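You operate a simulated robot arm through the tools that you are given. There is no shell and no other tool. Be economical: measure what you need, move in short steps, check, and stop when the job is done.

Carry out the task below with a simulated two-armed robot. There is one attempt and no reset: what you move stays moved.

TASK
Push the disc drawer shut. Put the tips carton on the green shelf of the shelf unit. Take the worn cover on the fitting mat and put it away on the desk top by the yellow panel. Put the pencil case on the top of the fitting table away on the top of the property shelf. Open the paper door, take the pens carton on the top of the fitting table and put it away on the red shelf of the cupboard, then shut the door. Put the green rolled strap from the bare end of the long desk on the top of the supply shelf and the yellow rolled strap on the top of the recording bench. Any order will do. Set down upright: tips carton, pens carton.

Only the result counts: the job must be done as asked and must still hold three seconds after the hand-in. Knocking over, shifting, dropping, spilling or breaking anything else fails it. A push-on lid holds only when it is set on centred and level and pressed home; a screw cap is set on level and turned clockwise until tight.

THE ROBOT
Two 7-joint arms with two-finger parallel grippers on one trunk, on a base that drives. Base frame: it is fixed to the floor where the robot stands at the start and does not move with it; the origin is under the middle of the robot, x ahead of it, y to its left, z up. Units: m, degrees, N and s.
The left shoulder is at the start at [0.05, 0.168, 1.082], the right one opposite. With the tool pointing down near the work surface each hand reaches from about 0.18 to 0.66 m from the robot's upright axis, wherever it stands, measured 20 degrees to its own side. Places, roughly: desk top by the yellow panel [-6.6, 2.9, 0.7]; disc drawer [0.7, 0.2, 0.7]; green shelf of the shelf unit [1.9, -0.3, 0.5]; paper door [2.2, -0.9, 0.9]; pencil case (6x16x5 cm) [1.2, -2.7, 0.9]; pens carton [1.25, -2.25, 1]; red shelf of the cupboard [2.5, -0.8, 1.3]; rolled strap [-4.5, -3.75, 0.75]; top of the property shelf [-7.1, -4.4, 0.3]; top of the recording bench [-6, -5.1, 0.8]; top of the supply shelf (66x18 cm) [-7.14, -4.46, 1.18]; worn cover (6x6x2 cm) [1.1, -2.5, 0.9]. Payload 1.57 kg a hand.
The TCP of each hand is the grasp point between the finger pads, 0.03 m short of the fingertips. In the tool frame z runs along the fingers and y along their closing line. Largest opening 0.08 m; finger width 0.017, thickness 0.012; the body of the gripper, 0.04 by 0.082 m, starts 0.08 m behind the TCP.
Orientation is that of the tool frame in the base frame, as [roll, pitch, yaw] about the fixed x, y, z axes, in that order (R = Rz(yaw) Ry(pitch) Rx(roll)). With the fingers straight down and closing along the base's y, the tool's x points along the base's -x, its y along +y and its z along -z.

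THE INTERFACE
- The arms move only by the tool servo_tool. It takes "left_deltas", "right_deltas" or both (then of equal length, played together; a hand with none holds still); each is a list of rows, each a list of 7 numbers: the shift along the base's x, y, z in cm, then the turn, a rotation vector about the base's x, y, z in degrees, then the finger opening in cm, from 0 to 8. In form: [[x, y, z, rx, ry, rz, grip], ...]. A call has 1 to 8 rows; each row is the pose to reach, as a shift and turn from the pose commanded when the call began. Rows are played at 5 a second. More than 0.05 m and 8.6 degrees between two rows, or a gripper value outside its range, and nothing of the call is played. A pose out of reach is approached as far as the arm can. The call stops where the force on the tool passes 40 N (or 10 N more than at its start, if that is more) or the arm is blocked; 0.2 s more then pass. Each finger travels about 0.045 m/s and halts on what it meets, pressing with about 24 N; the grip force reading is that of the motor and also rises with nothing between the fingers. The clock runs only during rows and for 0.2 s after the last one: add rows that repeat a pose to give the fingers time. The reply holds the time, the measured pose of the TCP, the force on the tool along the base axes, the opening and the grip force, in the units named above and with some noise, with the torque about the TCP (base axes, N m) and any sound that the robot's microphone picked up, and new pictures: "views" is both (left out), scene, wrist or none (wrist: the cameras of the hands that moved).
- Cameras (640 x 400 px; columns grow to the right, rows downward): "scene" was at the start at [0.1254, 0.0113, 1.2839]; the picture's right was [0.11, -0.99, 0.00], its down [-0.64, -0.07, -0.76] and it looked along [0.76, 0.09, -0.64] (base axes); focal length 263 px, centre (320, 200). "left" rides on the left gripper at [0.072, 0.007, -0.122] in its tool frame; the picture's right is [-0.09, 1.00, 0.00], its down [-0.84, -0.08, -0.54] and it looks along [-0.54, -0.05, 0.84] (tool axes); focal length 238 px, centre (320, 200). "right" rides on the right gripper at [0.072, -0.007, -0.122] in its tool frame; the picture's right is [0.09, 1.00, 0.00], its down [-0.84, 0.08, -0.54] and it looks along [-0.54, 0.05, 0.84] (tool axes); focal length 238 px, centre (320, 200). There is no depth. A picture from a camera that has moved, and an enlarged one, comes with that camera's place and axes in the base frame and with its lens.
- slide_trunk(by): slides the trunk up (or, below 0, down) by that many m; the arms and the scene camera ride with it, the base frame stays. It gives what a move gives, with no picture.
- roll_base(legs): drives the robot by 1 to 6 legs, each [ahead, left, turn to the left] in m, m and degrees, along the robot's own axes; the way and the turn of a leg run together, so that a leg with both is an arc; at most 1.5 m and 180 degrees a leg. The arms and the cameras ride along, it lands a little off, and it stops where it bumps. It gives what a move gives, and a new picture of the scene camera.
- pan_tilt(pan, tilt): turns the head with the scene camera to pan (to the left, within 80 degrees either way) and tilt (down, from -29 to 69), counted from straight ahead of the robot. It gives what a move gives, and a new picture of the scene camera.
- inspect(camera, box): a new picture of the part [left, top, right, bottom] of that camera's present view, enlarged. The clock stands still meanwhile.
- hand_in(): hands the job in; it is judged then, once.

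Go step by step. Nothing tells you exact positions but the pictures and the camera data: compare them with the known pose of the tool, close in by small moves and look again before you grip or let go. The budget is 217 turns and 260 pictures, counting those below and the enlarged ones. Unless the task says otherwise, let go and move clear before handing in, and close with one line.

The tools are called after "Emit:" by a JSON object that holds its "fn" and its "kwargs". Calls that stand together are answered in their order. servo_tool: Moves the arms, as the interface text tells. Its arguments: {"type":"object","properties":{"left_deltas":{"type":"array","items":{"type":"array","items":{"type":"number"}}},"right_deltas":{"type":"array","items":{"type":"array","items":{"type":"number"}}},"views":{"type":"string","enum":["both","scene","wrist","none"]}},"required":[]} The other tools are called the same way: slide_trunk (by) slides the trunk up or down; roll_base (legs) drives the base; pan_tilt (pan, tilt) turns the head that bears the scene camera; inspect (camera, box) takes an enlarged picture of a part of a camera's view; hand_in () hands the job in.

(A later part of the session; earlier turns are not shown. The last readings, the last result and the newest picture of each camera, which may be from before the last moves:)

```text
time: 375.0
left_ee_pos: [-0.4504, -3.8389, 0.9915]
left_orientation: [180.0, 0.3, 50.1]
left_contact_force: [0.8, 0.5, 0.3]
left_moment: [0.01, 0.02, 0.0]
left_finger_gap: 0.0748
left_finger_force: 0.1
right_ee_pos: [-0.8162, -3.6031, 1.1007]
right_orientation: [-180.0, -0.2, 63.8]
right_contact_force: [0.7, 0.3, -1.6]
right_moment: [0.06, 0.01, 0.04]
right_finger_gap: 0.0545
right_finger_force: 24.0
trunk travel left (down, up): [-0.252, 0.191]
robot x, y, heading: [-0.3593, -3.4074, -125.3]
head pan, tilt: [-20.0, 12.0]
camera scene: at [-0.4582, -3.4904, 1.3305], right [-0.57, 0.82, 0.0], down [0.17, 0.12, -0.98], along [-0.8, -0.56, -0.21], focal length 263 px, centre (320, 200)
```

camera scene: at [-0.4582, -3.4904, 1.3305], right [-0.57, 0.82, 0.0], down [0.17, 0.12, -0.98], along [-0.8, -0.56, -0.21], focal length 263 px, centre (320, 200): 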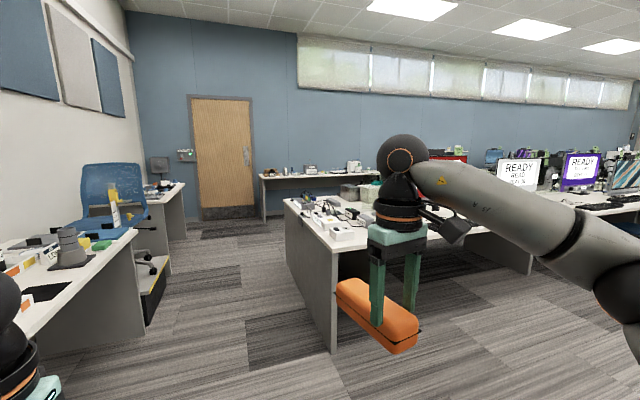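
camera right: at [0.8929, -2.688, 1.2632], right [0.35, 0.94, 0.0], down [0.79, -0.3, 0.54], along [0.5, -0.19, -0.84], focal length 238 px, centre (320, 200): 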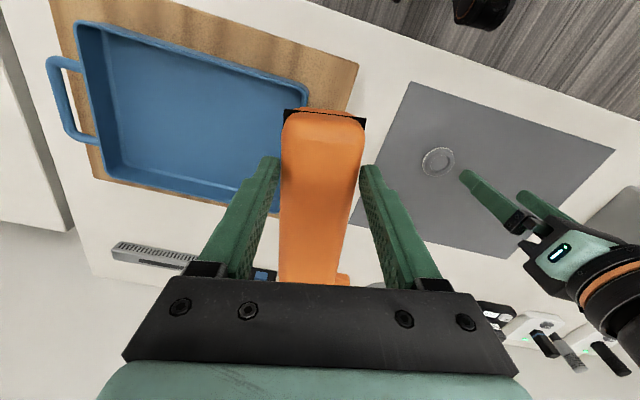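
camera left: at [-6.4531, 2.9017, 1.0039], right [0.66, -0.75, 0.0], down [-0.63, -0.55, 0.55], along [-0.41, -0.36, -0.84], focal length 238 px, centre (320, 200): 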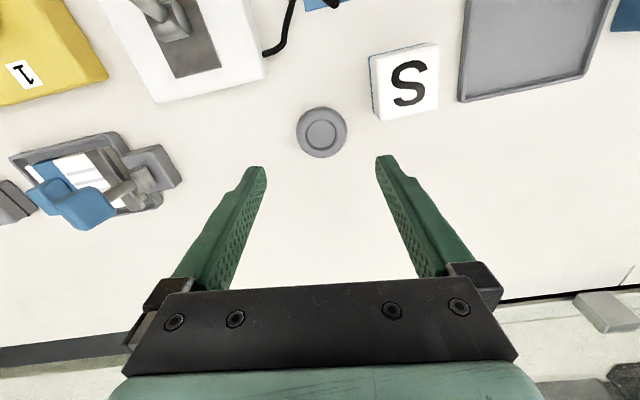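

The long desk's near end is at a≈−4.5…−5.9, and the strap lies on its far side. I'll go on past the desk end into the back aisle.

Emit:
{"fn": "roll_base", "kwargs": {"legs": [[1.45, -0.05, 0], [1.45, 0, 0], [0.75, 0, 0], [0, 0, -90.5]]}}

Emit:
{"fn": "pan_tilt", "kwargs": {"pan": 0, "tilt": 15}}

```text
time: 396.5
left_ee_pos: [-2.9252, -6.2603, 0.9928]
left_orientation: [-180.0, 0.4, -41.1]
left_contact_force: [-0.4, 1.1, 0.2]
left_moment: [-0.01, -0.02, 0.0]
left_finger_gap: 0.0751
left_finger_force: 0.1
right_ee_pos: [-2.6837, -5.8967, 1.1006]
right_orientation: [-180.0, -0.3, -27.5]
right_contact_force: [-0.5, -0.2, -1.9]
right_moment: [-0.08, -0.06, 0.03]
right_finger_gap: 0.0543
right_finger_force: 24.4
trunk travel left (down, up): [-0.252, 0.191]
robot x, y, heading: [-2.4955, -6.3595, 143.6]
head pan, tilt: [-20.0, 12.0]
camera scene: at [-2.5781, -6.2554, 1.3305], right [0.83, 0.55, 0.0], down [0.11, -0.17, -0.98], along [-0.54, 0.82, -0.21], focal length 263 px, centre (320, 200)
```

scene: 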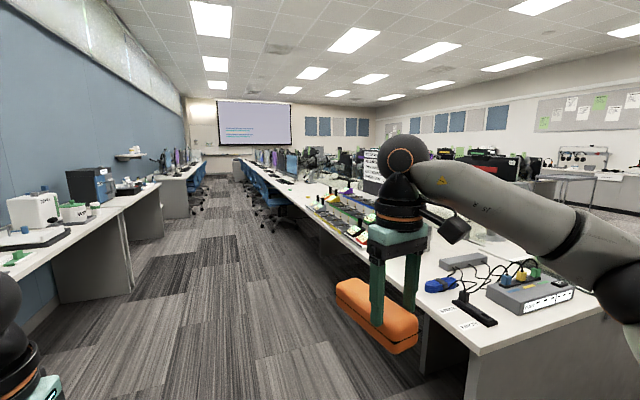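

```text
time: 397.3
left_ee_pos: [-2.9249, -6.2604, 0.9923]
left_orientation: [-179.9, 0.4, -41.1]
left_contact_force: [-0.6, -1.0, -0.7]
left_moment: [-0.01, 0.01, 0.0]
left_finger_gap: 0.0748
left_finger_force: 0.0
right_ee_pos: [-2.6824, -5.8986, 1.1012]
right_orientation: [-179.9, -0.3, -27.4]
right_contact_force: [-0.7, -1.0, -0.4]
right_moment: [-0.02, 0.0, 0.01]
right_finger_gap: 0.0546
right_finger_force: 24.0
trunk travel left (down, up): [-0.252, 0.191]
robot x, y, heading: [-2.4931, -6.3592, 143.5]
head pan, tilt: [0.0, 15.0]
camera scene: at [-2.6017, -6.2776, 1.3257], right [0.59, 0.8, 0.0], down [0.21, -0.15, -0.97], along [-0.78, 0.57, -0.26], focal length 263 px, centre (320, 200)
```

scene: 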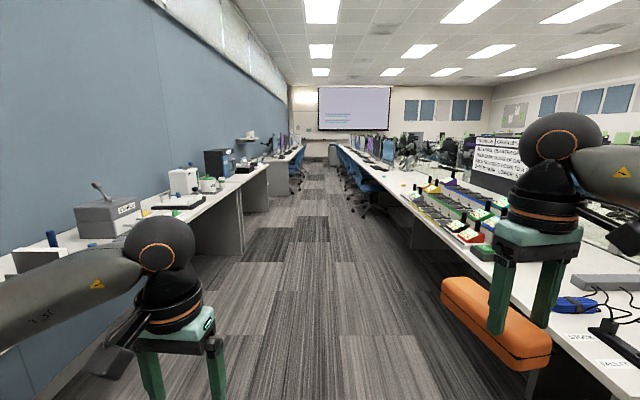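

I can see the wall shelf (supply shelf) ahead on the left, the recording bench before it, and the strap area on the desk to the right. I'll drive 2.8 m up the aisle and look.

Emit:
{"fn": "roll_base", "kwargs": {"legs": [[1.4, 0, 0], [1.4, 0, 0]]}}

Emit:
{"fn": "pan_tilt", "kwargs": {"pan": 45, "tilt": 20}}

Emit:
{"fn": "pan_tilt", "kwargs": {"pan": -50, "tilt": 30}}

```text
time: 411.1
left_ee_pos: [-5.2455, -4.6205, 0.9916]
left_orientation: [180.0, 0.4, -39.0]
left_contact_force: [0.6, 0.4, 0.4]
left_moment: [-0.01, 0.0, 0.02]
left_finger_gap: 0.075
left_finger_force: 0.1
right_ee_pos: [-5.0175, -4.2509, 1.1015]
right_orientation: [180.0, -0.3, -25.3]
right_contact_force: [0.6, -0.4, -1.5]
right_moment: [-0.04, -0.06, -0.02]
right_finger_gap: 0.0546
right_finger_force: 24.2
trunk travel left (down, up): [-0.252, 0.191]
robot x, y, heading: [-4.8138, -4.6992, 145.6]
head pan, tilt: [0.0, 15.0]
camera scene: at [-4.9216, -4.6254, 1.3256], right [0.56, 0.83, 0.0], down [0.21, -0.15, -0.97], along [-0.8, 0.54, -0.26], focal length 263 px, centre (320, 200)
```

scene: 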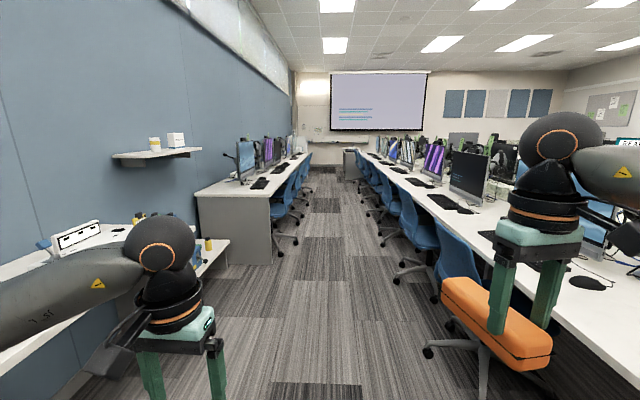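

```text
time: 412.2
left_ee_pos: [-5.246, -4.6204, 0.992]
left_orientation: [179.9, 0.4, -38.9]
left_contact_force: [-0.5, 0.2, 0.1]
left_moment: [-0.02, 0.0, -0.01]
left_finger_gap: 0.075
left_finger_force: 0.2
right_ee_pos: [-5.0177, -4.2492, 1.1016]
right_orientation: [-179.9, -0.3, -25.2]
right_contact_force: [-0.3, -0.2, -1.9]
right_moment: [-0.03, -0.09, 0.02]
right_finger_gap: 0.0544
right_finger_force: 23.6
trunk travel left (down, up): [-0.252, 0.191]
robot x, y, heading: [-4.8147, -4.7019, 145.7]
head pan, tilt: [45.0, 20.0]
camera scene: at [-4.9358, -4.6954, 1.3175], right [-0.19, 0.98, 0.0], down [0.34, 0.06, -0.94], along [-0.92, -0.18, -0.34], focal length 263 px, centre (320, 200)
```

scene: 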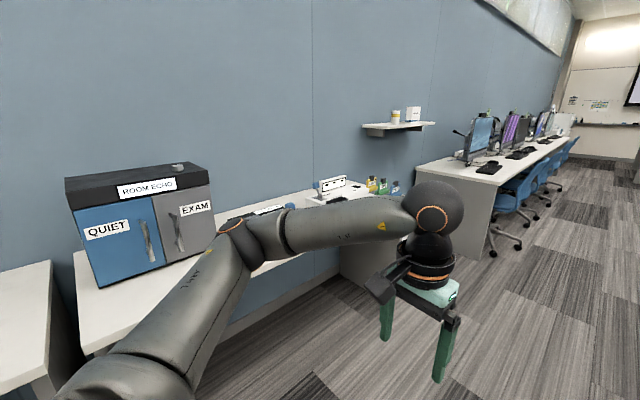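

```text
time: 413.9
left_ee_pos: [-5.2464, -4.6203, 0.9918]
left_orientation: [-180.0, 0.4, -38.9]
left_contact_force: [-0.2, 0.3, 0.9]
left_moment: [-0.02, -0.03, 0.0]
left_finger_gap: 0.0751
left_finger_force: 0.0
right_ee_pos: [-5.0176, -4.2483, 1.1004]
right_orientation: [-179.9, -0.3, -25.2]
right_contact_force: [0.1, -0.6, -1.4]
right_moment: [-0.05, -0.06, -0.03]
right_finger_gap: 0.0547
right_finger_force: 23.7
trunk travel left (down, up): [-0.252, 0.191]
robot x, y, heading: [-4.8156, -4.6999, 145.8]
head pan, tilt: [-50.0, 30.0]
camera scene: at [-4.8535, -4.5881, 1.3015], right [0.99, 0.1, 0.0], down [0.05, -0.5, -0.87], along [-0.09, 0.86, -0.5], focal length 263 px, centre (320, 200)
```

scene: 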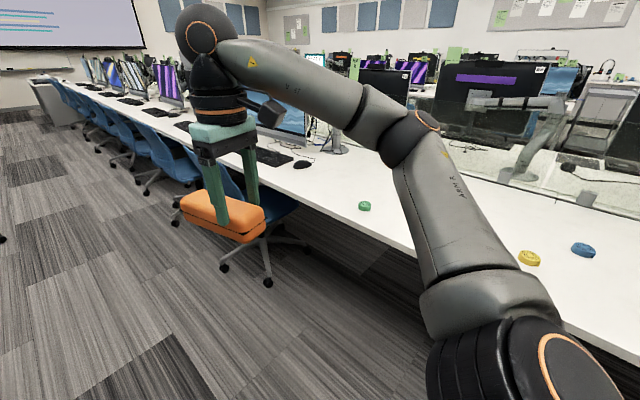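

I see the green, yellow and blue rolled straps on the desk's bare end. First the pencil case: I'll drive on 1.1 m and look at the shelves on the left.

Emit:
{"fn": "roll_base", "kwargs": {"legs": [[1.1, 0, 0]]}}

Emit:
{"fn": "pan_tilt", "kwargs": {"pan": 60, "tilt": 35}}

```text
time: 419.6
left_ee_pos: [-6.165, -4.0004, 0.9923]
left_orientation: [-180.0, 0.4, -38.6]
left_contact_force: [1.2, -0.7, -0.1]
left_moment: [-0.02, 0.0, -0.02]
left_finger_gap: 0.0749
left_finger_force: 0.0
right_ee_pos: [-5.9389, -3.628, 1.0999]
right_orientation: [-180.0, -0.3, -24.9]
right_contact_force: [-0.8, 0.6, -1.6]
right_moment: [-0.03, -0.11, 0.01]
right_finger_gap: 0.0546
right_finger_force: 24.1
trunk travel left (down, up): [-0.252, 0.191]
robot x, y, heading: [-5.7328, -4.0799, 146.0]
head pan, tilt: [-50.0, 30.0]
camera scene: at [-5.7732, -3.966, 1.3014], right [0.99, 0.11, 0.0], down [0.05, -0.5, -0.87], along [-0.09, 0.86, -0.5], focal length 263 px, centre (320, 200)
```

scene: 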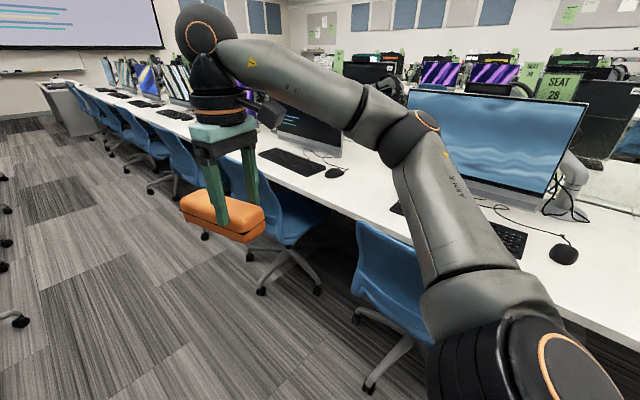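

```text
time: 421.5
left_ee_pos: [-6.1655, -3.999, 0.9924]
left_orientation: [180.0, 0.4, -38.6]
left_contact_force: [0.4, -1.0, 0.5]
left_moment: [0.01, 0.01, -0.04]
left_finger_gap: 0.075
left_finger_force: 0.1
right_ee_pos: [-5.9391, -3.627, 1.1012]
right_orientation: [-179.8, -0.4, -24.9]
right_contact_force: [-0.7, 0.2, -2.0]
right_moment: [0.0, -0.1, 0.02]
right_finger_gap: 0.0544
right_finger_force: 24.3
trunk travel left (down, up): [-0.252, 0.191]
robot x, y, heading: [-5.7294, -4.0807, 145.8]
head pan, tilt: [60.0, 35.0]
camera scene: at [-5.8427, -4.0947, 1.2937], right [-0.44, 0.9, 0.0], down [0.52, 0.25, -0.82], along [-0.74, -0.36, -0.57], focal length 263 px, centre (320, 200)
```

scene: 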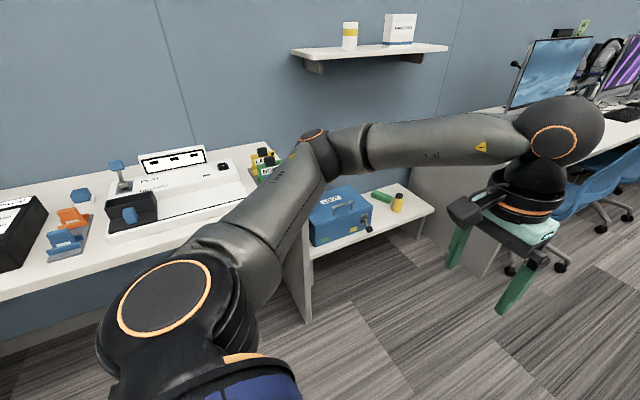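

The property shelf is the low unit with the blue toolbox, below the wall shelf. I'll go opposite it and face it.

Emit:
{"fn": "roll_base", "kwargs": {"legs": [[0.7, 0, 0], [0, 0, 88.3]]}}

Emit:
{"fn": "pan_tilt", "kwargs": {"pan": -5, "tilt": 50}}

```text
time: 429.0
left_ee_pos: [-6.4076, -4.1224, 0.9925]
left_orientation: [180.0, 0.4, 48.7]
left_contact_force: [0.0, -0.4, -0.1]
left_moment: [0.0, 0.02, 0.0]
left_finger_gap: 0.0751
left_finger_force: 0.1
right_ee_pos: [-6.7682, -3.8787, 1.1006]
right_orientation: [-179.8, -0.3, 62.4]
right_contact_force: [0.5, -0.2, -1.3]
right_moment: [0.08, -0.02, -0.02]
right_finger_gap: 0.0542
right_finger_force: 24.0
trunk travel left (down, up): [-0.252, 0.191]
robot x, y, heading: [-6.308, -3.6922, -126.6]
head pan, tilt: [60.0, 35.0]
camera scene: at [-6.2954, -3.804, 1.2937], right [-0.92, -0.4, 0.0], down [-0.23, 0.53, -0.82], along [0.33, -0.75, -0.57], focal length 263 px, centre (320, 200)
```

scene: 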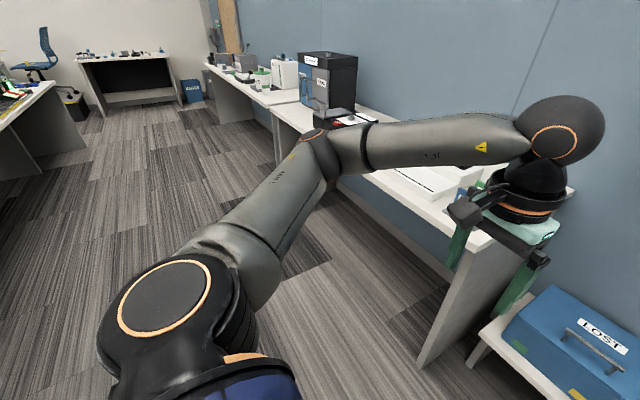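

```text
time: 430.4
left_ee_pos: [-6.4076, -4.1215, 0.9923]
left_orientation: [-180.0, 0.4, 48.7]
left_contact_force: [-0.3, -0.1, 0.1]
left_moment: [0.02, 0.02, 0.01]
left_finger_gap: 0.075
left_finger_force: 0.0
right_ee_pos: [-6.7696, -3.8776, 1.1007]
right_orientation: [-179.9, -0.3, 62.4]
right_contact_force: [-0.3, -0.7, -0.7]
right_moment: [0.04, -0.02, 0.02]
right_finger_gap: 0.0546
right_finger_force: 24.8
trunk travel left (down, up): [-0.252, 0.191]
robot x, y, heading: [-6.3089, -3.6945, -126.6]
head pan, tilt: [-5.0, 50.0]
camera scene: at [-6.3815, -3.7808, 1.2719], right [-0.75, 0.66, 0.0], down [0.51, 0.57, -0.64], along [-0.43, -0.48, -0.77], focal length 263 px, centre (320, 200)
```

scene: 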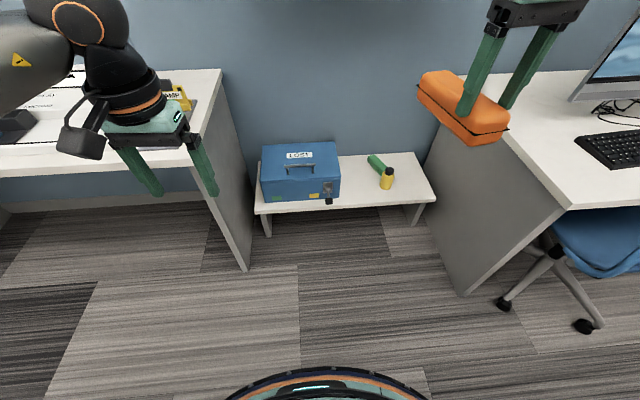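

There's room between the LOST toolbox and the cylinders, at about (−7.11, −4.33). I'll roll up, lower the trunk and line up the right hand.

Emit:
{"fn": "roll_base", "kwargs": {"legs": [[0, -0.11, 0.6], [0.47, 0, 0]]}}

Emit:
{"fn": "slide_trunk", "kwargs": {"by": -0.25}}

```text
time: 434.5
left_ee_pos: [-6.7804, -4.4478, 0.993]
left_orientation: [179.9, 0.4, 49.0]
left_contact_force: [0.6, -0.1, 0.2]
left_moment: [0.04, -0.03, -0.02]
left_finger_gap: 0.0748
left_finger_force: 0.0
right_ee_pos: [-7.1426, -4.2058, 1.1015]
right_orientation: [-179.9, -0.2, 62.6]
right_contact_force: [0.5, -0.3, -0.9]
right_moment: [0.06, -0.06, 0.01]
right_finger_gap: 0.0546
right_finger_force: 23.4
trunk travel left (down, up): [-0.252, 0.191]
robot x, y, heading: [-6.6848, -4.0199, -126.6]
head pan, tilt: [-5.0, 50.0]
camera scene: at [-6.7552, -4.1058, 1.2719], right [-0.75, 0.66, 0.0], down [0.51, 0.57, -0.64], along [-0.42, -0.48, -0.77], focal length 263 px, centre (320, 200)
```

scene: 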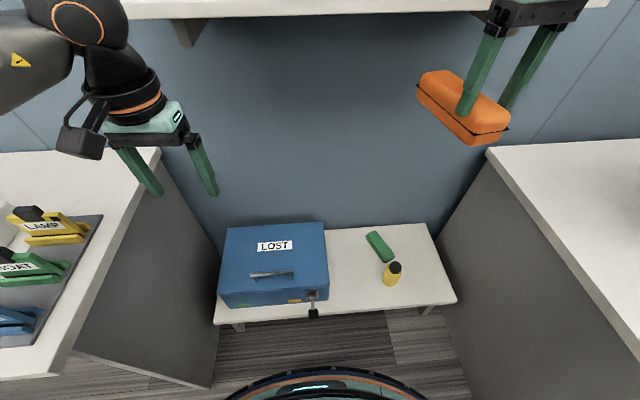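

```text
time: 437.1
left_ee_pos: [-6.7835, -4.4421, 0.7441]
left_orientation: [179.5, 0.5, 48.8]
left_contact_force: [0.2, -0.6, 0.7]
left_moment: [-0.01, -0.04, 0.0]
left_finger_gap: 0.075
left_finger_force: 0.2
right_ee_pos: [-7.1446, -4.2007, 0.85]
right_orientation: [179.7, 0.0, 62.7]
right_contact_force: [0.8, 0.5, -1.8]
right_moment: [0.06, -0.01, 0.01]
right_finger_gap: 0.0545
right_finger_force: 24.2
trunk travel left (down, up): [-0.002, 0.441]
robot x, y, heading: [-6.6841, -4.0153, -126.4]
head pan, tilt: [-5.0, 50.0]
```

Emit:
{"fn": "servo_tool", "kwargs": {"right_deltas": [[0.5, -2.4, -3, 0, 0, -3, 2], [1, -4.8, -6, 0, 0, -6, 2], [1.6, -7.2, -9, 0, 0, -9, 2], [2.1, -9.6, -12, 0, 0, -9, 2], [2.6, -12, -15, 0, 0, -9, 2], [3.1, -14.1, -18, 0, 0, -9, 2], [3.1, -14.1, -22, 0, 0, -9, 2], [3.1, -14.1, -26, 0, 0, -9, 2]]}}

```text
time: 438.9
left_ee_pos: [-6.784, -4.4418, 0.7438]
left_orientation: [179.5, 0.5, 48.6]
left_contact_force: [0.1, 0.5, 0.5]
left_moment: [0.0, 0.0, -0.03]
left_finger_gap: 0.0748
left_finger_force: 0.0
right_ee_pos: [-7.1115, -4.3436, 0.5892]
right_orientation: [179.6, -0.1, 53.7]
right_contact_force: [-0.1, 0.6, -1.7]
right_moment: [0.04, -0.03, 0.01]
right_finger_gap: 0.0544
right_finger_force: 24.5
trunk travel left (down, up): [-0.002, 0.441]
robot x, y, heading: [-6.6814, -4.0203, -126.1]
head pan, tilt: [-5.0, 50.0]
camera scene: at [-6.7586, -4.1003, 1.022], right [-0.75, 0.66, -0.01], down [0.51, 0.57, -0.64], along [-0.42, -0.49, -0.76], focal length 263 px, centre (320, 200)
camera right: at [-7.0745, -4.2828, 0.7129], right [0.86, -0.52, 0.01], down [-0.44, -0.72, 0.54], along [-0.27, -0.47, -0.84], focal length 238 px, centre (320, 200)
```

scene: 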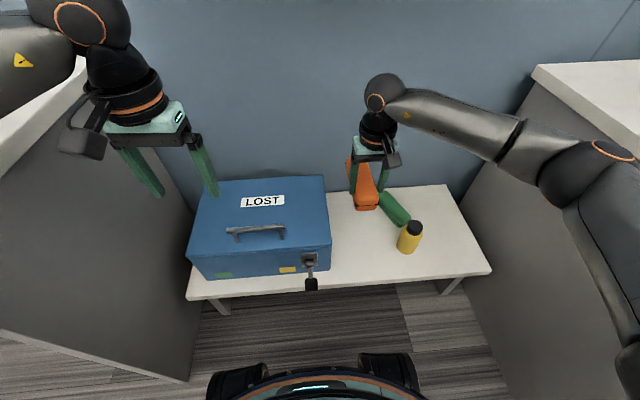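
right: 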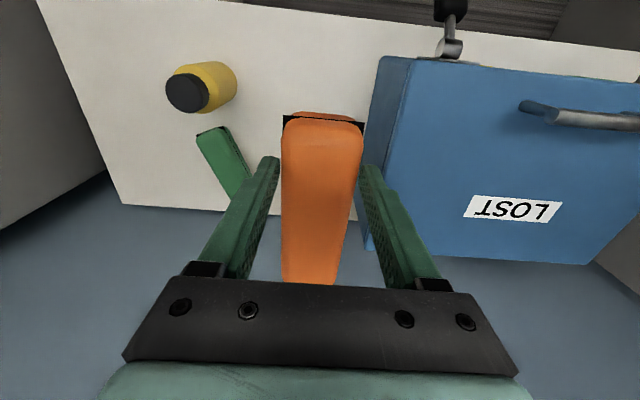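

Lined up between the toolbox and the cylinders. I'll shift 1 cm away from the toolbox and lower.

Emit:
{"fn": "servo_tool", "kwargs": {"right_deltas": [[-0.9, 0.5, -4, 0, 0, 0, 2], [-0.9, 0.5, -8, 0, 0, 0, 2], [-0.9, 0.5, -12, 0, 0, 0, 2], [-0.9, 0.5, -16, 0, 0, 0, 2], [-0.9, 0.5, -19, 0, 0, 0, 2]]}}

```text
time: 440.1
left_ee_pos: [-6.783, -4.4427, 0.7434]
left_orientation: [179.5, 0.4, 48.7]
left_contact_force: [-0.3, -0.1, 0.8]
left_moment: [-0.01, 0.01, 0.01]
left_finger_gap: 0.075
left_finger_force: 0.0
right_ee_pos: [-7.1203, -4.3397, 0.3995]
right_orientation: [179.6, -0.1, 53.7]
right_contact_force: [0.6, 0.0, -0.7]
right_moment: [0.04, -0.07, -0.03]
right_finger_gap: 0.0545
right_finger_force: 23.9
trunk travel left (down, up): [-0.002, 0.441]
robot x, y, heading: [-6.6842, -4.0188, -126.4]
head pan, tilt: [-5.0, 50.0]
camera scene: at [-6.7586, -4.1004, 1.0221], right [-0.75, 0.66, -0.01], down [0.51, 0.57, -0.64], along [-0.42, -0.49, -0.76], focal length 263 px, centre (320, 200)
camera right: at [-7.083, -4.2794, 0.5228], right [0.86, -0.52, 0.01], down [-0.44, -0.72, 0.54], along [-0.27, -0.47, -0.84], focal length 238 px, centre (320, 200)
```

scene: 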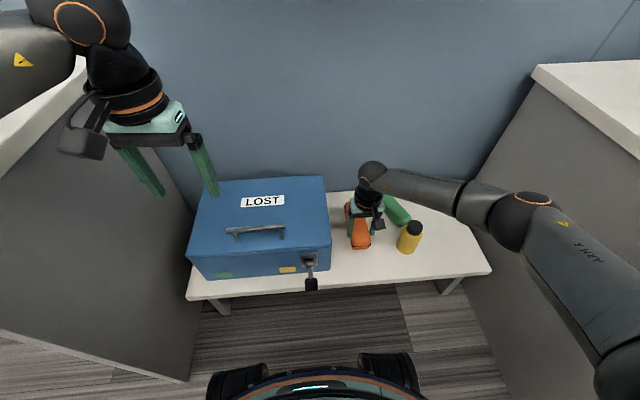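
right: 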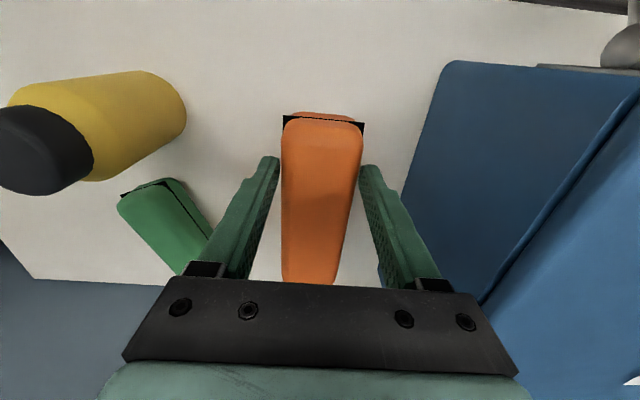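

Emit:
{"fn": "servo_tool", "kwargs": {"right_deltas": [[0, 0, -1.2, 0, 0, 0, 2], [0, 0, -2, 0, 0, 0, 2], [0, 0, -2.6, 0, 0, 0, 2], [0, 0, -3, 0, 0, 0, 2]], "views": "none"}}

```text
time: 441.1
left_ee_pos: [-6.7841, -4.4435, 0.745]
left_orientation: [179.4, 0.5, 48.6]
left_contact_force: [0.1, -1.3, 0.4]
left_moment: [0.01, 0.01, -0.02]
left_finger_gap: 0.075
left_finger_force: 0.0
right_ee_pos: [-7.1212, -4.3417, 0.3711]
right_orientation: [179.7, 0.0, 53.8]
right_contact_force: [1.2, 0.9, 4.5]
right_moment: [-0.47, 0.56, 0.03]
right_finger_gap: 0.0545
right_finger_force: 24.4
trunk travel left (down, up): [-0.002, 0.441]
robot x, y, heading: [-6.6809, -4.0155, -126.3]
head pan, tilt: [-5.0, 50.0]
```

Contact at TCP z 0.371, as expected. I'll release and rise.

Emit:
{"fn": "servo_tool", "kwargs": {"right_deltas": [[0, 0, 0.1, 0, 0, 0, 5], [0, 0, 0.1, 0, 0, 0, 6.6], [0, 0, 0.1, 0, 0, 0, 6.6], [0, 0, 3, 0, 0, 0, 6.6], [0, 0, 7, 0, 0, 0, 6.6], [0, 0, 11, 0, 0, 0, 6.6]], "views": "wrist"}}

```text
time: 442.5
left_ee_pos: [-6.783, -4.442, 0.7444]
left_orientation: [179.5, 0.6, 48.6]
left_contact_force: [-0.3, 0.0, 0.1]
left_moment: [-0.04, -0.01, -0.02]
left_finger_gap: 0.075
left_finger_force: 0.1
right_ee_pos: [-7.1203, -4.3408, 0.4807]
right_orientation: [179.6, -0.2, 53.7]
right_contact_force: [-0.4, -0.5, -0.3]
right_moment: [0.0, 0.02, 0.0]
right_finger_gap: 0.0659
right_finger_force: 0.0
trunk travel left (down, up): [-0.002, 0.441]
robot x, y, heading: [-6.6783, -4.0176, -126.2]
head pan, tilt: [-5.0, 50.0]
camera right: at [-7.0837, -4.2796, 0.6044], right [0.86, -0.52, 0.01], down [-0.44, -0.72, 0.54], along [-0.27, -0.47, -0.84], focal length 238 px, centre (320, 200)
```

right: 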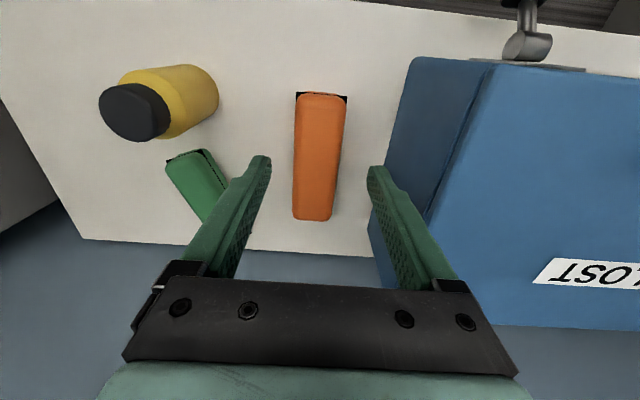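

The case is placed. I'll raise the right arm and trunk, back out, and head to the straps.

Emit:
{"fn": "servo_tool", "kwargs": {"right_deltas": [[0, 0, 4.8, 0, 0, 0, 6.6], [0, 0, 9.6, 0, 0, 0, 6.6], [0, 0, 14.4, 0, 0, 0, 6.6], [0, 0, 19, 0, 0, 0, 8], [0.5, 2, 23, 0, 0, 0, 8], [1, 4, 27, 0, 0, 0, 8], [0, 6, 31, 0, 0, 0, 8], [-1, 8, 35, 0, 0, 0, 8]], "views": "none"}}

Emit:
{"fn": "slide_trunk", "kwargs": {"by": 0.25}}

Emit:
{"fn": "roll_base", "kwargs": {"legs": [[-0.65, 0, 0], [0, 1.3, 0], [0, 0.7, 0], [0, 0, 180]]}}

Emit:
{"fn": "pan_tilt", "kwargs": {"pan": 0, "tilt": 35}}

```text
time: 444.3
left_ee_pos: [-6.7832, -4.4427, 0.7438]
left_orientation: [179.4, 0.4, 48.7]
left_contact_force: [0.4, 0.3, 0.3]
left_moment: [0.01, 0.0, 0.0]
left_finger_gap: 0.0752
left_finger_force: 0.1
right_ee_pos: [-7.1318, -4.26, 0.8306]
right_orientation: [179.5, -0.3, 53.6]
right_contact_force: [0.0, -0.5, -0.2]
right_moment: [0.05, 0.03, -0.01]
right_finger_gap: 0.0799
right_finger_force: 0.0
trunk travel left (down, up): [-0.002, 0.441]
robot x, y, heading: [-6.6829, -4.0165, -126.1]
head pan, tilt: [-5.0, 50.0]
```

```text
time: 446.8
left_ee_pos: [-6.7784, -4.4489, 0.992]
left_orientation: [-180.0, 0.4, 48.8]
left_contact_force: [0.0, -0.4, 0.7]
left_moment: [0.03, -0.01, 0.04]
left_finger_gap: 0.075
left_finger_force: 0.1
right_ee_pos: [-7.1298, -4.2625, 1.0802]
right_orientation: [-179.9, -0.3, 53.8]
right_contact_force: [-0.2, 0.1, 1.6]
right_moment: [-0.02, -0.01, 0.0]
right_finger_gap: 0.0798
right_finger_force: 0.1
trunk travel left (down, up): [-0.252, 0.191]
robot x, y, heading: [-6.6835, -4.0143, -126.6]
head pan, tilt: [-5.0, 50.0]
```

```text
time: 475.3
left_ee_pos: [-4.5613, -4.204, 0.9921]
left_orientation: [180.0, 0.3, -129.3]
left_contact_force: [-0.9, 0.2, -0.8]
left_moment: [-0.02, 0.0, -0.01]
left_finger_gap: 0.0754
left_finger_force: 0.1
right_ee_pos: [-4.2065, -4.3765, 1.08]
right_orientation: [-179.9, -0.3, -124.5]
right_contact_force: [0.7, 1.4, 0.0]
right_moment: [0.02, -0.02, -0.02]
right_finger_gap: 0.0802
right_finger_force: 0.2
trunk travel left (down, up): [-0.252, 0.191]
robot x, y, heading: [-4.6475, -4.6359, 55.4]
head pan, tilt: [-5.0, 50.0]
camera scene: at [-4.5728, -4.5432, 1.2719], right [0.77, -0.64, 0.0], down [-0.49, -0.59, -0.64], along [0.41, 0.5, -0.77], focal length 263 px, centre (320, 200)
```

scene: 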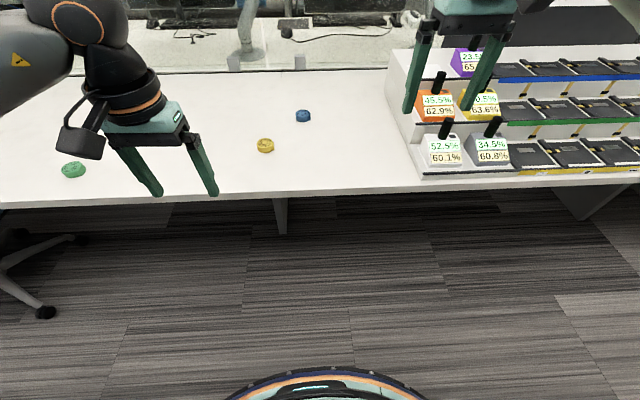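

```text
time: 476.1
left_ee_pos: [-4.5612, -4.2046, 0.9919]
left_orientation: [-180.0, 0.4, -129.1]
left_contact_force: [-1.0, 0.9, 0.7]
left_moment: [-0.01, 0.0, 0.02]
left_finger_gap: 0.075
left_finger_force: 0.1
right_ee_pos: [-4.2049, -4.3769, 1.0808]
right_orientation: [-179.9, -0.3, -124.4]
right_contact_force: [-0.6, 0.4, -0.3]
right_moment: [0.0, 0.01, 0.02]
right_finger_gap: 0.0801
right_finger_force: 0.1
trunk travel left (down, up): [-0.252, 0.191]
robot x, y, heading: [-4.6466, -4.6342, 55.4]
head pan, tilt: [0.0, 35.0]
camera scene: at [-4.5719, -4.5301, 1.2936], right [0.82, -0.57, 0.0], down [-0.33, -0.47, -0.82], along [0.46, 0.67, -0.57], focal length 263 px, centre (320, 200)
```

scene: 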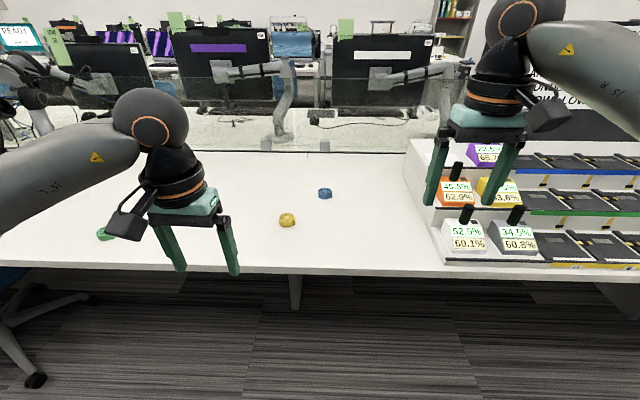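

I'm facing the bare end: green at about (−4.76, −3.70), yellow at (−4.30, −3.95), with blue 0.19 m beyond yellow. I'll move closer for yellow with the right hand and green with the left.

Emit:
{"fn": "roll_base", "kwargs": {"legs": [[0, 0.25, 0], [0.17, 0, -1]]}}

Emit:
{"fn": "pan_tilt", "kwargs": {"pan": 10, "tilt": 45}}

```text
time: 479.9
left_ee_pos: [-4.6579, -3.9271, 0.9925]
left_orientation: [180.0, 0.4, -130.4]
left_contact_force: [0.6, 0.8, 0.8]
left_moment: [0.03, 0.01, 0.0]
left_finger_gap: 0.0751
left_finger_force: 0.0
right_ee_pos: [-4.3061, -4.1072, 1.08]
right_orientation: [-179.8, -0.2, -125.7]
right_contact_force: [0.1, -0.7, 0.3]
right_moment: [-0.03, 0.0, -0.01]
right_finger_gap: 0.08
right_finger_force: 0.1
trunk travel left (down, up): [-0.252, 0.191]
robot x, y, heading: [-4.7502, -4.3578, 54.0]
head pan, tilt: [0.0, 35.0]
camera scene: at [-4.6751, -4.2515, 1.2936], right [0.81, -0.59, 0.0], down [-0.34, -0.47, -0.82], along [0.48, 0.66, -0.57], focal length 263 px, centre (320, 200)
```

scene: 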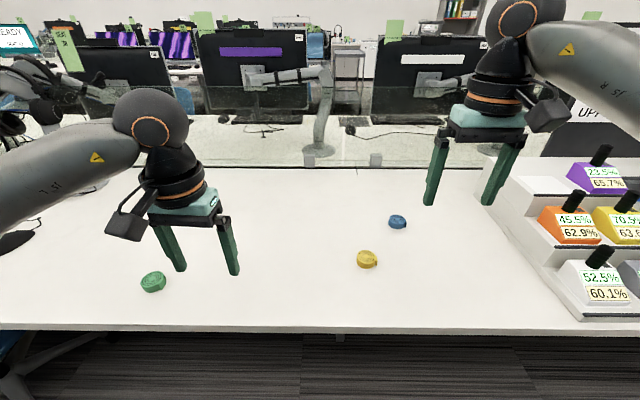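

```text
time: 480.7
left_ee_pos: [-4.6579, -3.9262, 0.9918]
left_orientation: [-179.9, 0.4, -130.5]
left_contact_force: [0.2, 0.0, -0.3]
left_moment: [0.05, -0.03, -0.01]
left_finger_gap: 0.075
left_finger_force: 0.1
right_ee_pos: [-4.3054, -4.1062, 1.0819]
right_orientation: [-179.9, -0.3, -125.7]
right_contact_force: [0.3, 0.3, -0.4]
right_moment: [0.01, 0.0, -0.03]
right_finger_gap: 0.0797
right_finger_force: 0.0
trunk travel left (down, up): [-0.252, 0.191]
robot x, y, heading: [-4.7512, -4.356, 54.2]
head pan, tilt: [10.0, 45.0]
camera scene: at [-4.6915, -4.2502, 1.2789], right [0.9, -0.44, 0.0], down [-0.31, -0.64, -0.71], along [0.31, 0.64, -0.71], focal length 263 px, centre (320, 200)
```

scene: 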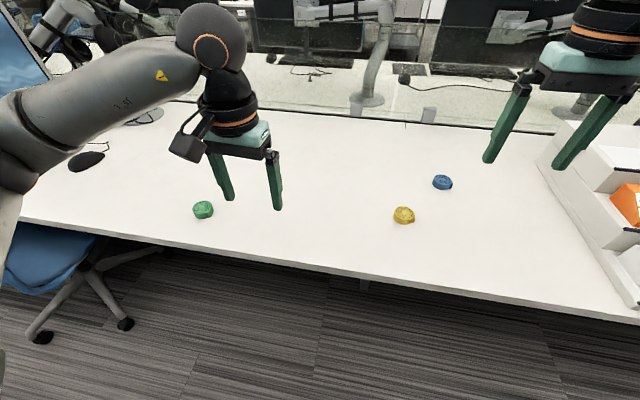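

Emit:
{"fn": "servo_tool", "kwargs": {"right_deltas": [[0.2, 2.7, -2.5, 0, 0, 0, 8], [0.4, 5.4, -5, 0, 0, 0, 8], [0.6, 8.1, -7.5, 0, 0, 0, 8], [0.8, 10.8, -10, 0, 0, 0, 8], [0.9, 13.6, -12.5, 0, 0, 0, 8], [1, 16.3, -15, 0, 0, 0, 8]], "left_deltas": [[-1.75, 4, -1.5, 0, 0, 0, 8], [-3.5, 8, -3, 0, 0, 0, 8], [-5.25, 12, -4.5, 0, 0, 0, 8], [-7, 16, -6, 0, 0, 0, 8], [-8.75, 20, -7.5, 0, 0, 0, 8], [-10.5, 24.1, -9, 0, 0, 0, 8]], "views": "wrist"}}

```text
time: 482.1
left_ee_pos: [-4.7644, -3.6845, 0.8985]
left_orientation: [179.9, 0.5, -130.4]
left_contact_force: [-0.5, -0.8, -1.0]
left_moment: [0.0, 0.01, -0.04]
left_finger_gap: 0.0799
left_finger_force: 0.3
right_ee_pos: [-4.2959, -3.943, 0.9305]
right_orientation: [-179.9, -0.3, -125.7]
right_contact_force: [-0.5, 0.1, -0.8]
right_moment: [0.02, 0.02, 0.02]
right_finger_gap: 0.08
right_finger_force: 0.1
trunk travel left (down, up): [-0.252, 0.191]
robot x, y, heading: [-4.7514, -4.3561, 54.2]
head pan, tilt: [10.0, 45.0]
camera right: at [-4.3312, -4.0063, 1.053], right [-0.86, 0.51, 0.0], down [0.43, 0.73, 0.54], along [0.27, 0.46, -0.84], focal length 238 px, centre (320, 200)
camera left: at [-4.8154, -3.7357, 1.0194], right [-0.7, 0.72, 0.0], down [0.6, 0.58, 0.55], along [0.39, 0.38, -0.84], focal length 238 px, centre (320, 200)
```

right: 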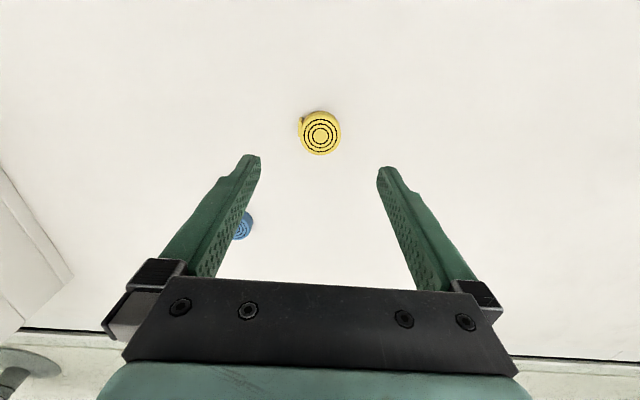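
left: 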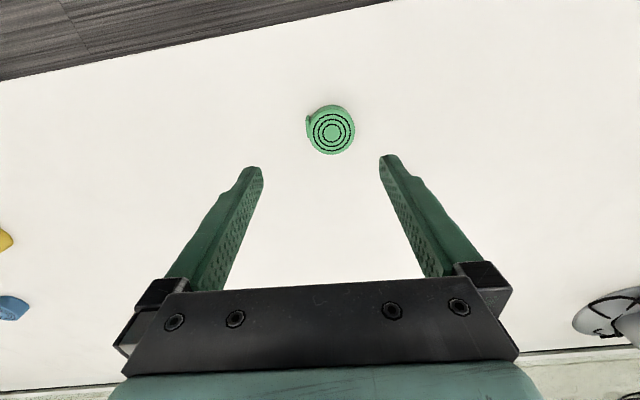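

Both are nearly centred. I'll correct and descend to just above the desk.

Emit:
{"fn": "servo_tool", "kwargs": {"right_deltas": [[0.9, 1.3, -4, 0, 0, 0, 8], [0.9, 1.3, -8, 0, 0, 0, 8], [0.9, 1.3, -11, 0, 0, 0, 8], [0.9, 1.3, -14, 0, 0, 0, 8]], "left_deltas": [[-0.4, 1.1, -3, 0, 0, 0, 8], [-0.4, 1.1, -6, 0, 0, 0, 8], [-0.4, 1.1, -9, 0, 0, 0, 8], [-0.4, 1.1, -11, 0, 0, 0, 8]], "views": "wrist"}}

```text
time: 483.1
left_ee_pos: [-4.7662, -3.6829, 0.8755]
left_orientation: [179.9, 0.5, -130.2]
left_contact_force: [0.0, 0.1, -0.3]
left_moment: [-0.01, 0.02, 0.01]
left_finger_gap: 0.08
left_finger_force: 0.0
left hand out of reach, approached as far as the arm can: row 1, 2, 3, 4
right_ee_pos: [-4.2888, -3.9344, 0.7901]
right_orientation: [-180.0, -0.2, -125.7]
right_contact_force: [0.3, 0.3, -0.2]
right_moment: [0.01, 0.0, 0.0]
right_finger_gap: 0.0799
right_finger_force: 0.1
right hand out of reach, approached as far as the arm can: row 4
trunk travel left (down, up): [-0.252, 0.191]
robot x, y, heading: [-4.7549, -4.3553, 54.2]
head pan, tilt: [10.0, 45.0]
camera right: at [-4.3244, -3.9972, 0.9134], right [-0.86, 0.51, 0.0], down [0.43, 0.73, 0.54], along [0.27, 0.46, -0.84], focal length 238 px, centre (320, 200)
camera left: at [-4.8168, -3.7339, 0.9962], right [-0.7, 0.71, 0.0], down [0.6, 0.59, 0.55], along [0.39, 0.39, -0.84], focal length 238 px, centre (320, 200)
```

right: 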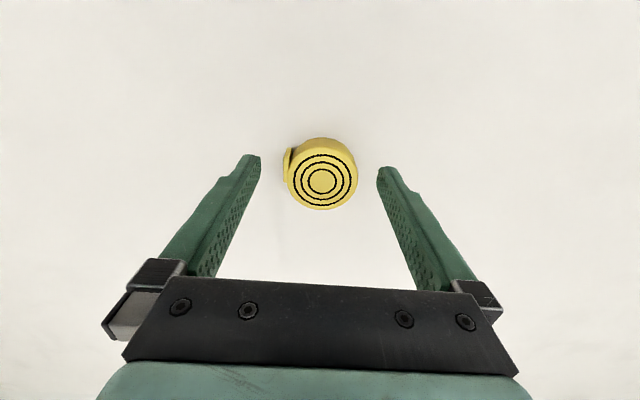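
left: 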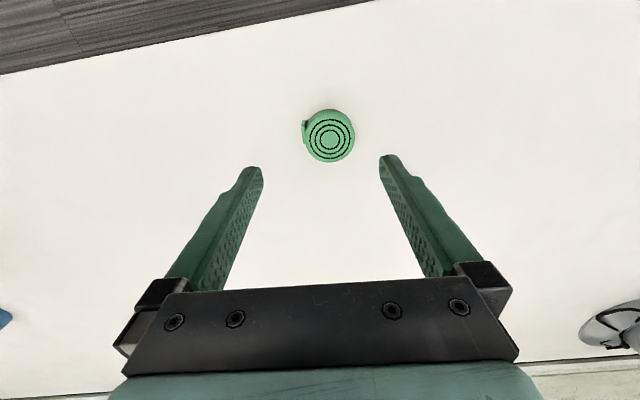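

The right hand is almost there and the left is out of reach. I'll lower the trunk 1.5 cm and grip yellow first.

Emit:
{"fn": "slide_trunk", "kwargs": {"by": -0.015}}

Emit:
{"fn": "servo_tool", "kwargs": {"right_deltas": [[0.5, 0.7, 0, 0, 0, 0, 8], [0.5, 0.7, -0.4, 0, 0, 0, 8], [0.5, 0.7, -0.4, 0, 0, 0, 5.5], [0.5, 0.7, -0.4, 0, 0, 0, 4], [0.5, 0.7, -0.4, 0, 0, 0, 2], [0.5, 0.7, -0.4, 0, 0, 0, 2], [0.5, 0.7, -0.4, 0, 0, 0, 2]], "views": "wrist"}}

```text
time: 483.7
left_ee_pos: [-4.7663, -3.6811, 0.8611]
left_orientation: [179.9, 0.4, -130.2]
left_contact_force: [-0.5, -0.1, -0.6]
left_moment: [0.03, -0.01, 0.01]
left_finger_gap: 0.08
left_finger_force: 0.2
right_ee_pos: [-4.288, -3.9343, 0.7757]
right_orientation: [-179.9, -0.2, -125.7]
right_contact_force: [0.4, -0.1, -0.5]
right_moment: [0.02, -0.01, 0.03]
right_finger_gap: 0.0799
right_finger_force: 0.1
trunk travel left (down, up): [-0.237, 0.206]
robot x, y, heading: [-4.7498, -4.3573, 53.9]
head pan, tilt: [10.0, 45.0]
```

```text
time: 485.3
left_ee_pos: [-4.7673, -3.6846, 0.8619]
left_orientation: [179.9, 0.6, -130.2]
left_contact_force: [0.6, 0.4, -0.1]
left_moment: [-0.03, 0.0, 0.01]
left_finger_gap: 0.0801
left_finger_force: 0.1
right_ee_pos: [-4.2868, -3.9344, 0.7753]
right_orientation: [179.9, 0.0, -125.7]
right_contact_force: [-4.0, 4.2, 14.9]
right_moment: [0.15, 0.06, 0.05]
right_finger_gap: 0.0503
right_finger_force: 23.8
right hand out of reach, approached as far as the arm can: row 1, 2, 3, 4, 5, 6, 7
trunk travel left (down, up): [-0.237, 0.206]
robot x, y, heading: [-4.7553, -4.3578, 54.3]
head pan, tilt: [10.0, 45.0]
camera right: at [-4.3238, -3.9982, 0.8982], right [-0.86, 0.51, 0.0], down [0.43, 0.73, 0.54], along [0.27, 0.47, -0.84], focal length 238 px, centre (320, 200)
```

right: 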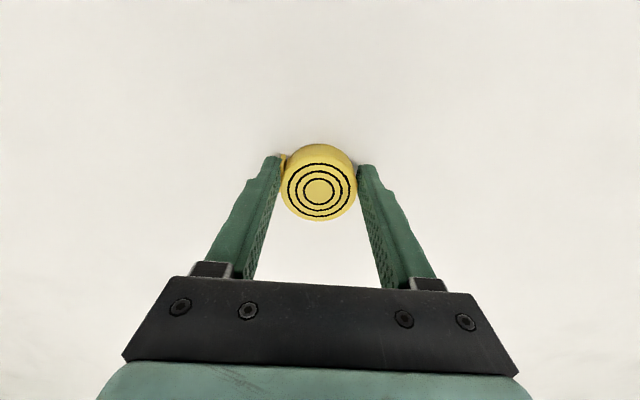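

Yellow is gripped. I'll lift it and shift the base left for the green strap.

Emit:
{"fn": "servo_tool", "kwargs": {"right_deltas": [[0, 0, 3, 0, 0, 0, 2], [-0.5, -0.7, 7, 0, 0, 0, 2], [-1.5, -2.1, 11, 0, 0, 0, 2], [-3, -4.1, 15, 0, 0, 0, 2], [-4.7, -6.5, 19, 0, 0, 0, 2]], "left_deltas": [[0, 0, 1, 0, 0, 0, 8], [0, 0, 2, 0, 0, 0, 8], [0, 0, 3, 0, 0, 0, 8], [0, 0, 4, 0, 0, 0, 8], [0, 0, 5, 0, 0, 0, 8]], "views": "none"}}

Emit:
{"fn": "roll_base", "kwargs": {"legs": [[0, 0.22, 0], [0.05, 0, 0]]}}

```text
time: 486.5
left_ee_pos: [-4.7648, -3.6834, 0.9116]
left_orientation: [179.8, 0.6, -130.1]
left_contact_force: [-0.1, -0.2, -0.1]
left_moment: [-0.05, -0.02, -0.02]
left_finger_gap: 0.0799
left_finger_force: 0.0
right_ee_pos: [-4.3322, -4.0034, 0.9634]
right_orientation: [-179.9, -0.3, -125.8]
right_contact_force: [-1.1, -0.5, 0.3]
right_moment: [0.01, 0.0, 0.01]
right_finger_gap: 0.0498
right_finger_force: 23.9
trunk travel left (down, up): [-0.237, 0.206]
robot x, y, heading: [-4.7498, -4.3545, 54.1]
head pan, tilt: [10.0, 45.0]
```

```text
time: 489.5
left_ee_pos: [-4.9087, -3.5166, 0.9111]
left_orientation: [179.8, 0.5, -130.1]
left_contact_force: [0.3, -0.3, -0.5]
left_moment: [0.0, 0.02, 0.0]
left_finger_gap: 0.0801
left_finger_force: 0.1
right_ee_pos: [-4.4769, -3.8362, 0.9617]
right_orientation: [-179.9, -0.2, -125.8]
right_contact_force: [-0.6, -0.1, -0.6]
right_moment: [-0.04, 0.01, 0.02]
right_finger_gap: 0.0495
right_finger_force: 24.2
trunk travel left (down, up): [-0.237, 0.206]
robot x, y, heading: [-4.8959, -4.1907, 54.2]
head pan, tilt: [10.0, 45.0]
camera scene: at [-4.8374, -4.0832, 1.2638], right [0.9, -0.44, 0.0], down [-0.31, -0.64, -0.71], along [0.31, 0.64, -0.71], focal length 263 px, centre (320, 200)
```

scene: 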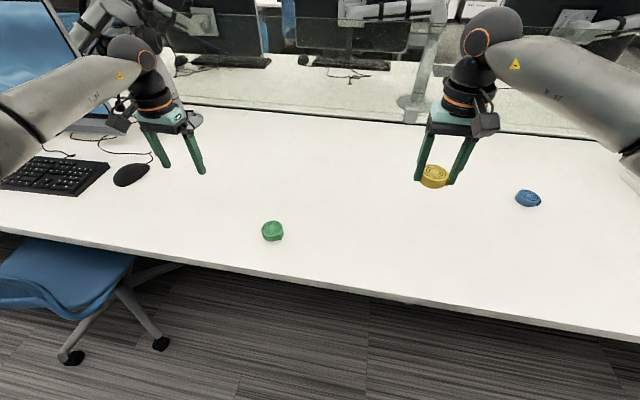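

Emit:
{"fn": "servo_tool", "kwargs": {"left_deltas": [[2.8, -3.2, 0, 0, 0, 0, 8], [5.6, -6.4, 0, 0, 0, 0, 8], [8.5, -9.6, -1, 0, 0, 0, 8], [11.3, -12.8, -2, 0, 0, 0, 8], [14.1, -15.9, -4, 0, 0, 0, 8], [14.1, -15.9, -7, 0, 0, 0, 8]], "views": "wrist"}}

```text
time: 490.9
left_ee_pos: [-4.77, -3.6766, 0.8407]
left_orientation: [179.8, 0.6, -130.2]
left_contact_force: [-0.4, 0.6, -0.3]
left_moment: [-0.03, 0.01, 0.01]
left_finger_gap: 0.08
left_finger_force: 0.0
right_ee_pos: [-4.4769, -3.8363, 0.9614]
right_orientation: [-179.8, -0.2, -125.9]
right_contact_force: [-0.9, 0.5, -0.4]
right_moment: [-0.01, 0.04, 0.04]
right_finger_gap: 0.0495
right_finger_force: 24.0
trunk travel left (down, up): [-0.237, 0.206]
robot x, y, heading: [-4.8962, -4.1919, 54.2]
head pan, tilt: [10.0, 45.0]
camera left: at [-4.8201, -3.7275, 0.9603], right [-0.7, 0.71, 0.0], down [0.6, 0.58, 0.55], along [0.39, 0.39, -0.84], focal length 238 px, centre (320, 200)
```

left: 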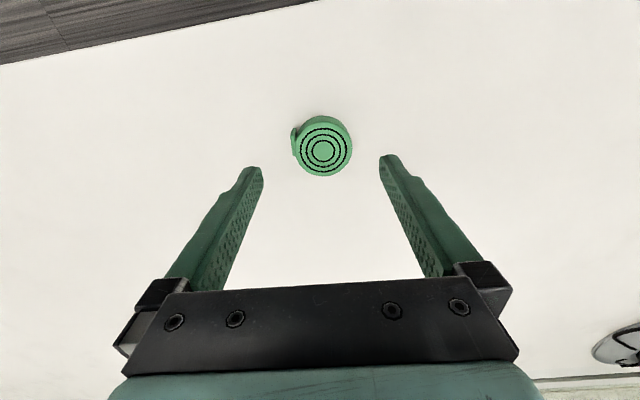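

Emit:
{"fn": "servo_tool", "kwargs": {"left_deltas": [[0, 0, -3, 0, 0, 0, 8], [0, 0, -5.2, 0, 0, 0, 8], [0, 0, -6.2, 0, 0, 0, 8], [0, 0, -6.2, 0, 0, 0, 5], [0, 0, -6.2, 0, 0, 0, 3], [0, 0, -6.2, 0, 0, 0, 2], [0, 0, -6.2, 0, 0, 0, 2], [0, 0, -3, 0, 0, 0, 2]], "views": "wrist"}}

```text
time: 492.7
left_ee_pos: [-4.7692, -3.6754, 0.8118]
left_orientation: [179.7, 0.6, -130.2]
left_contact_force: [0.6, -0.2, -0.6]
left_moment: [0.0, 0.01, 0.02]
left_finger_gap: 0.0505
left_finger_force: 24.3
right_ee_pos: [-4.4776, -3.8361, 0.9626]
right_orientation: [-179.8, -0.2, -125.8]
right_contact_force: [-0.4, -0.7, -0.4]
right_moment: [-0.02, -0.01, -0.02]
right_finger_gap: 0.0496
right_finger_force: 24.0
trunk travel left (down, up): [-0.237, 0.206]
robot x, y, heading: [-4.9005, -4.1933, 54.2]
head pan, tilt: [10.0, 45.0]
camera left: at [-4.8197, -3.7273, 0.9314], right [-0.7, 0.71, 0.0], down [0.6, 0.58, 0.55], along [0.39, 0.39, -0.84], focal length 238 px, centre (320, 200)
```

left: 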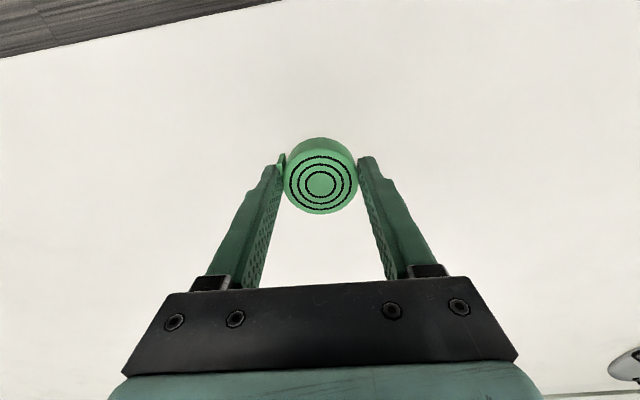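

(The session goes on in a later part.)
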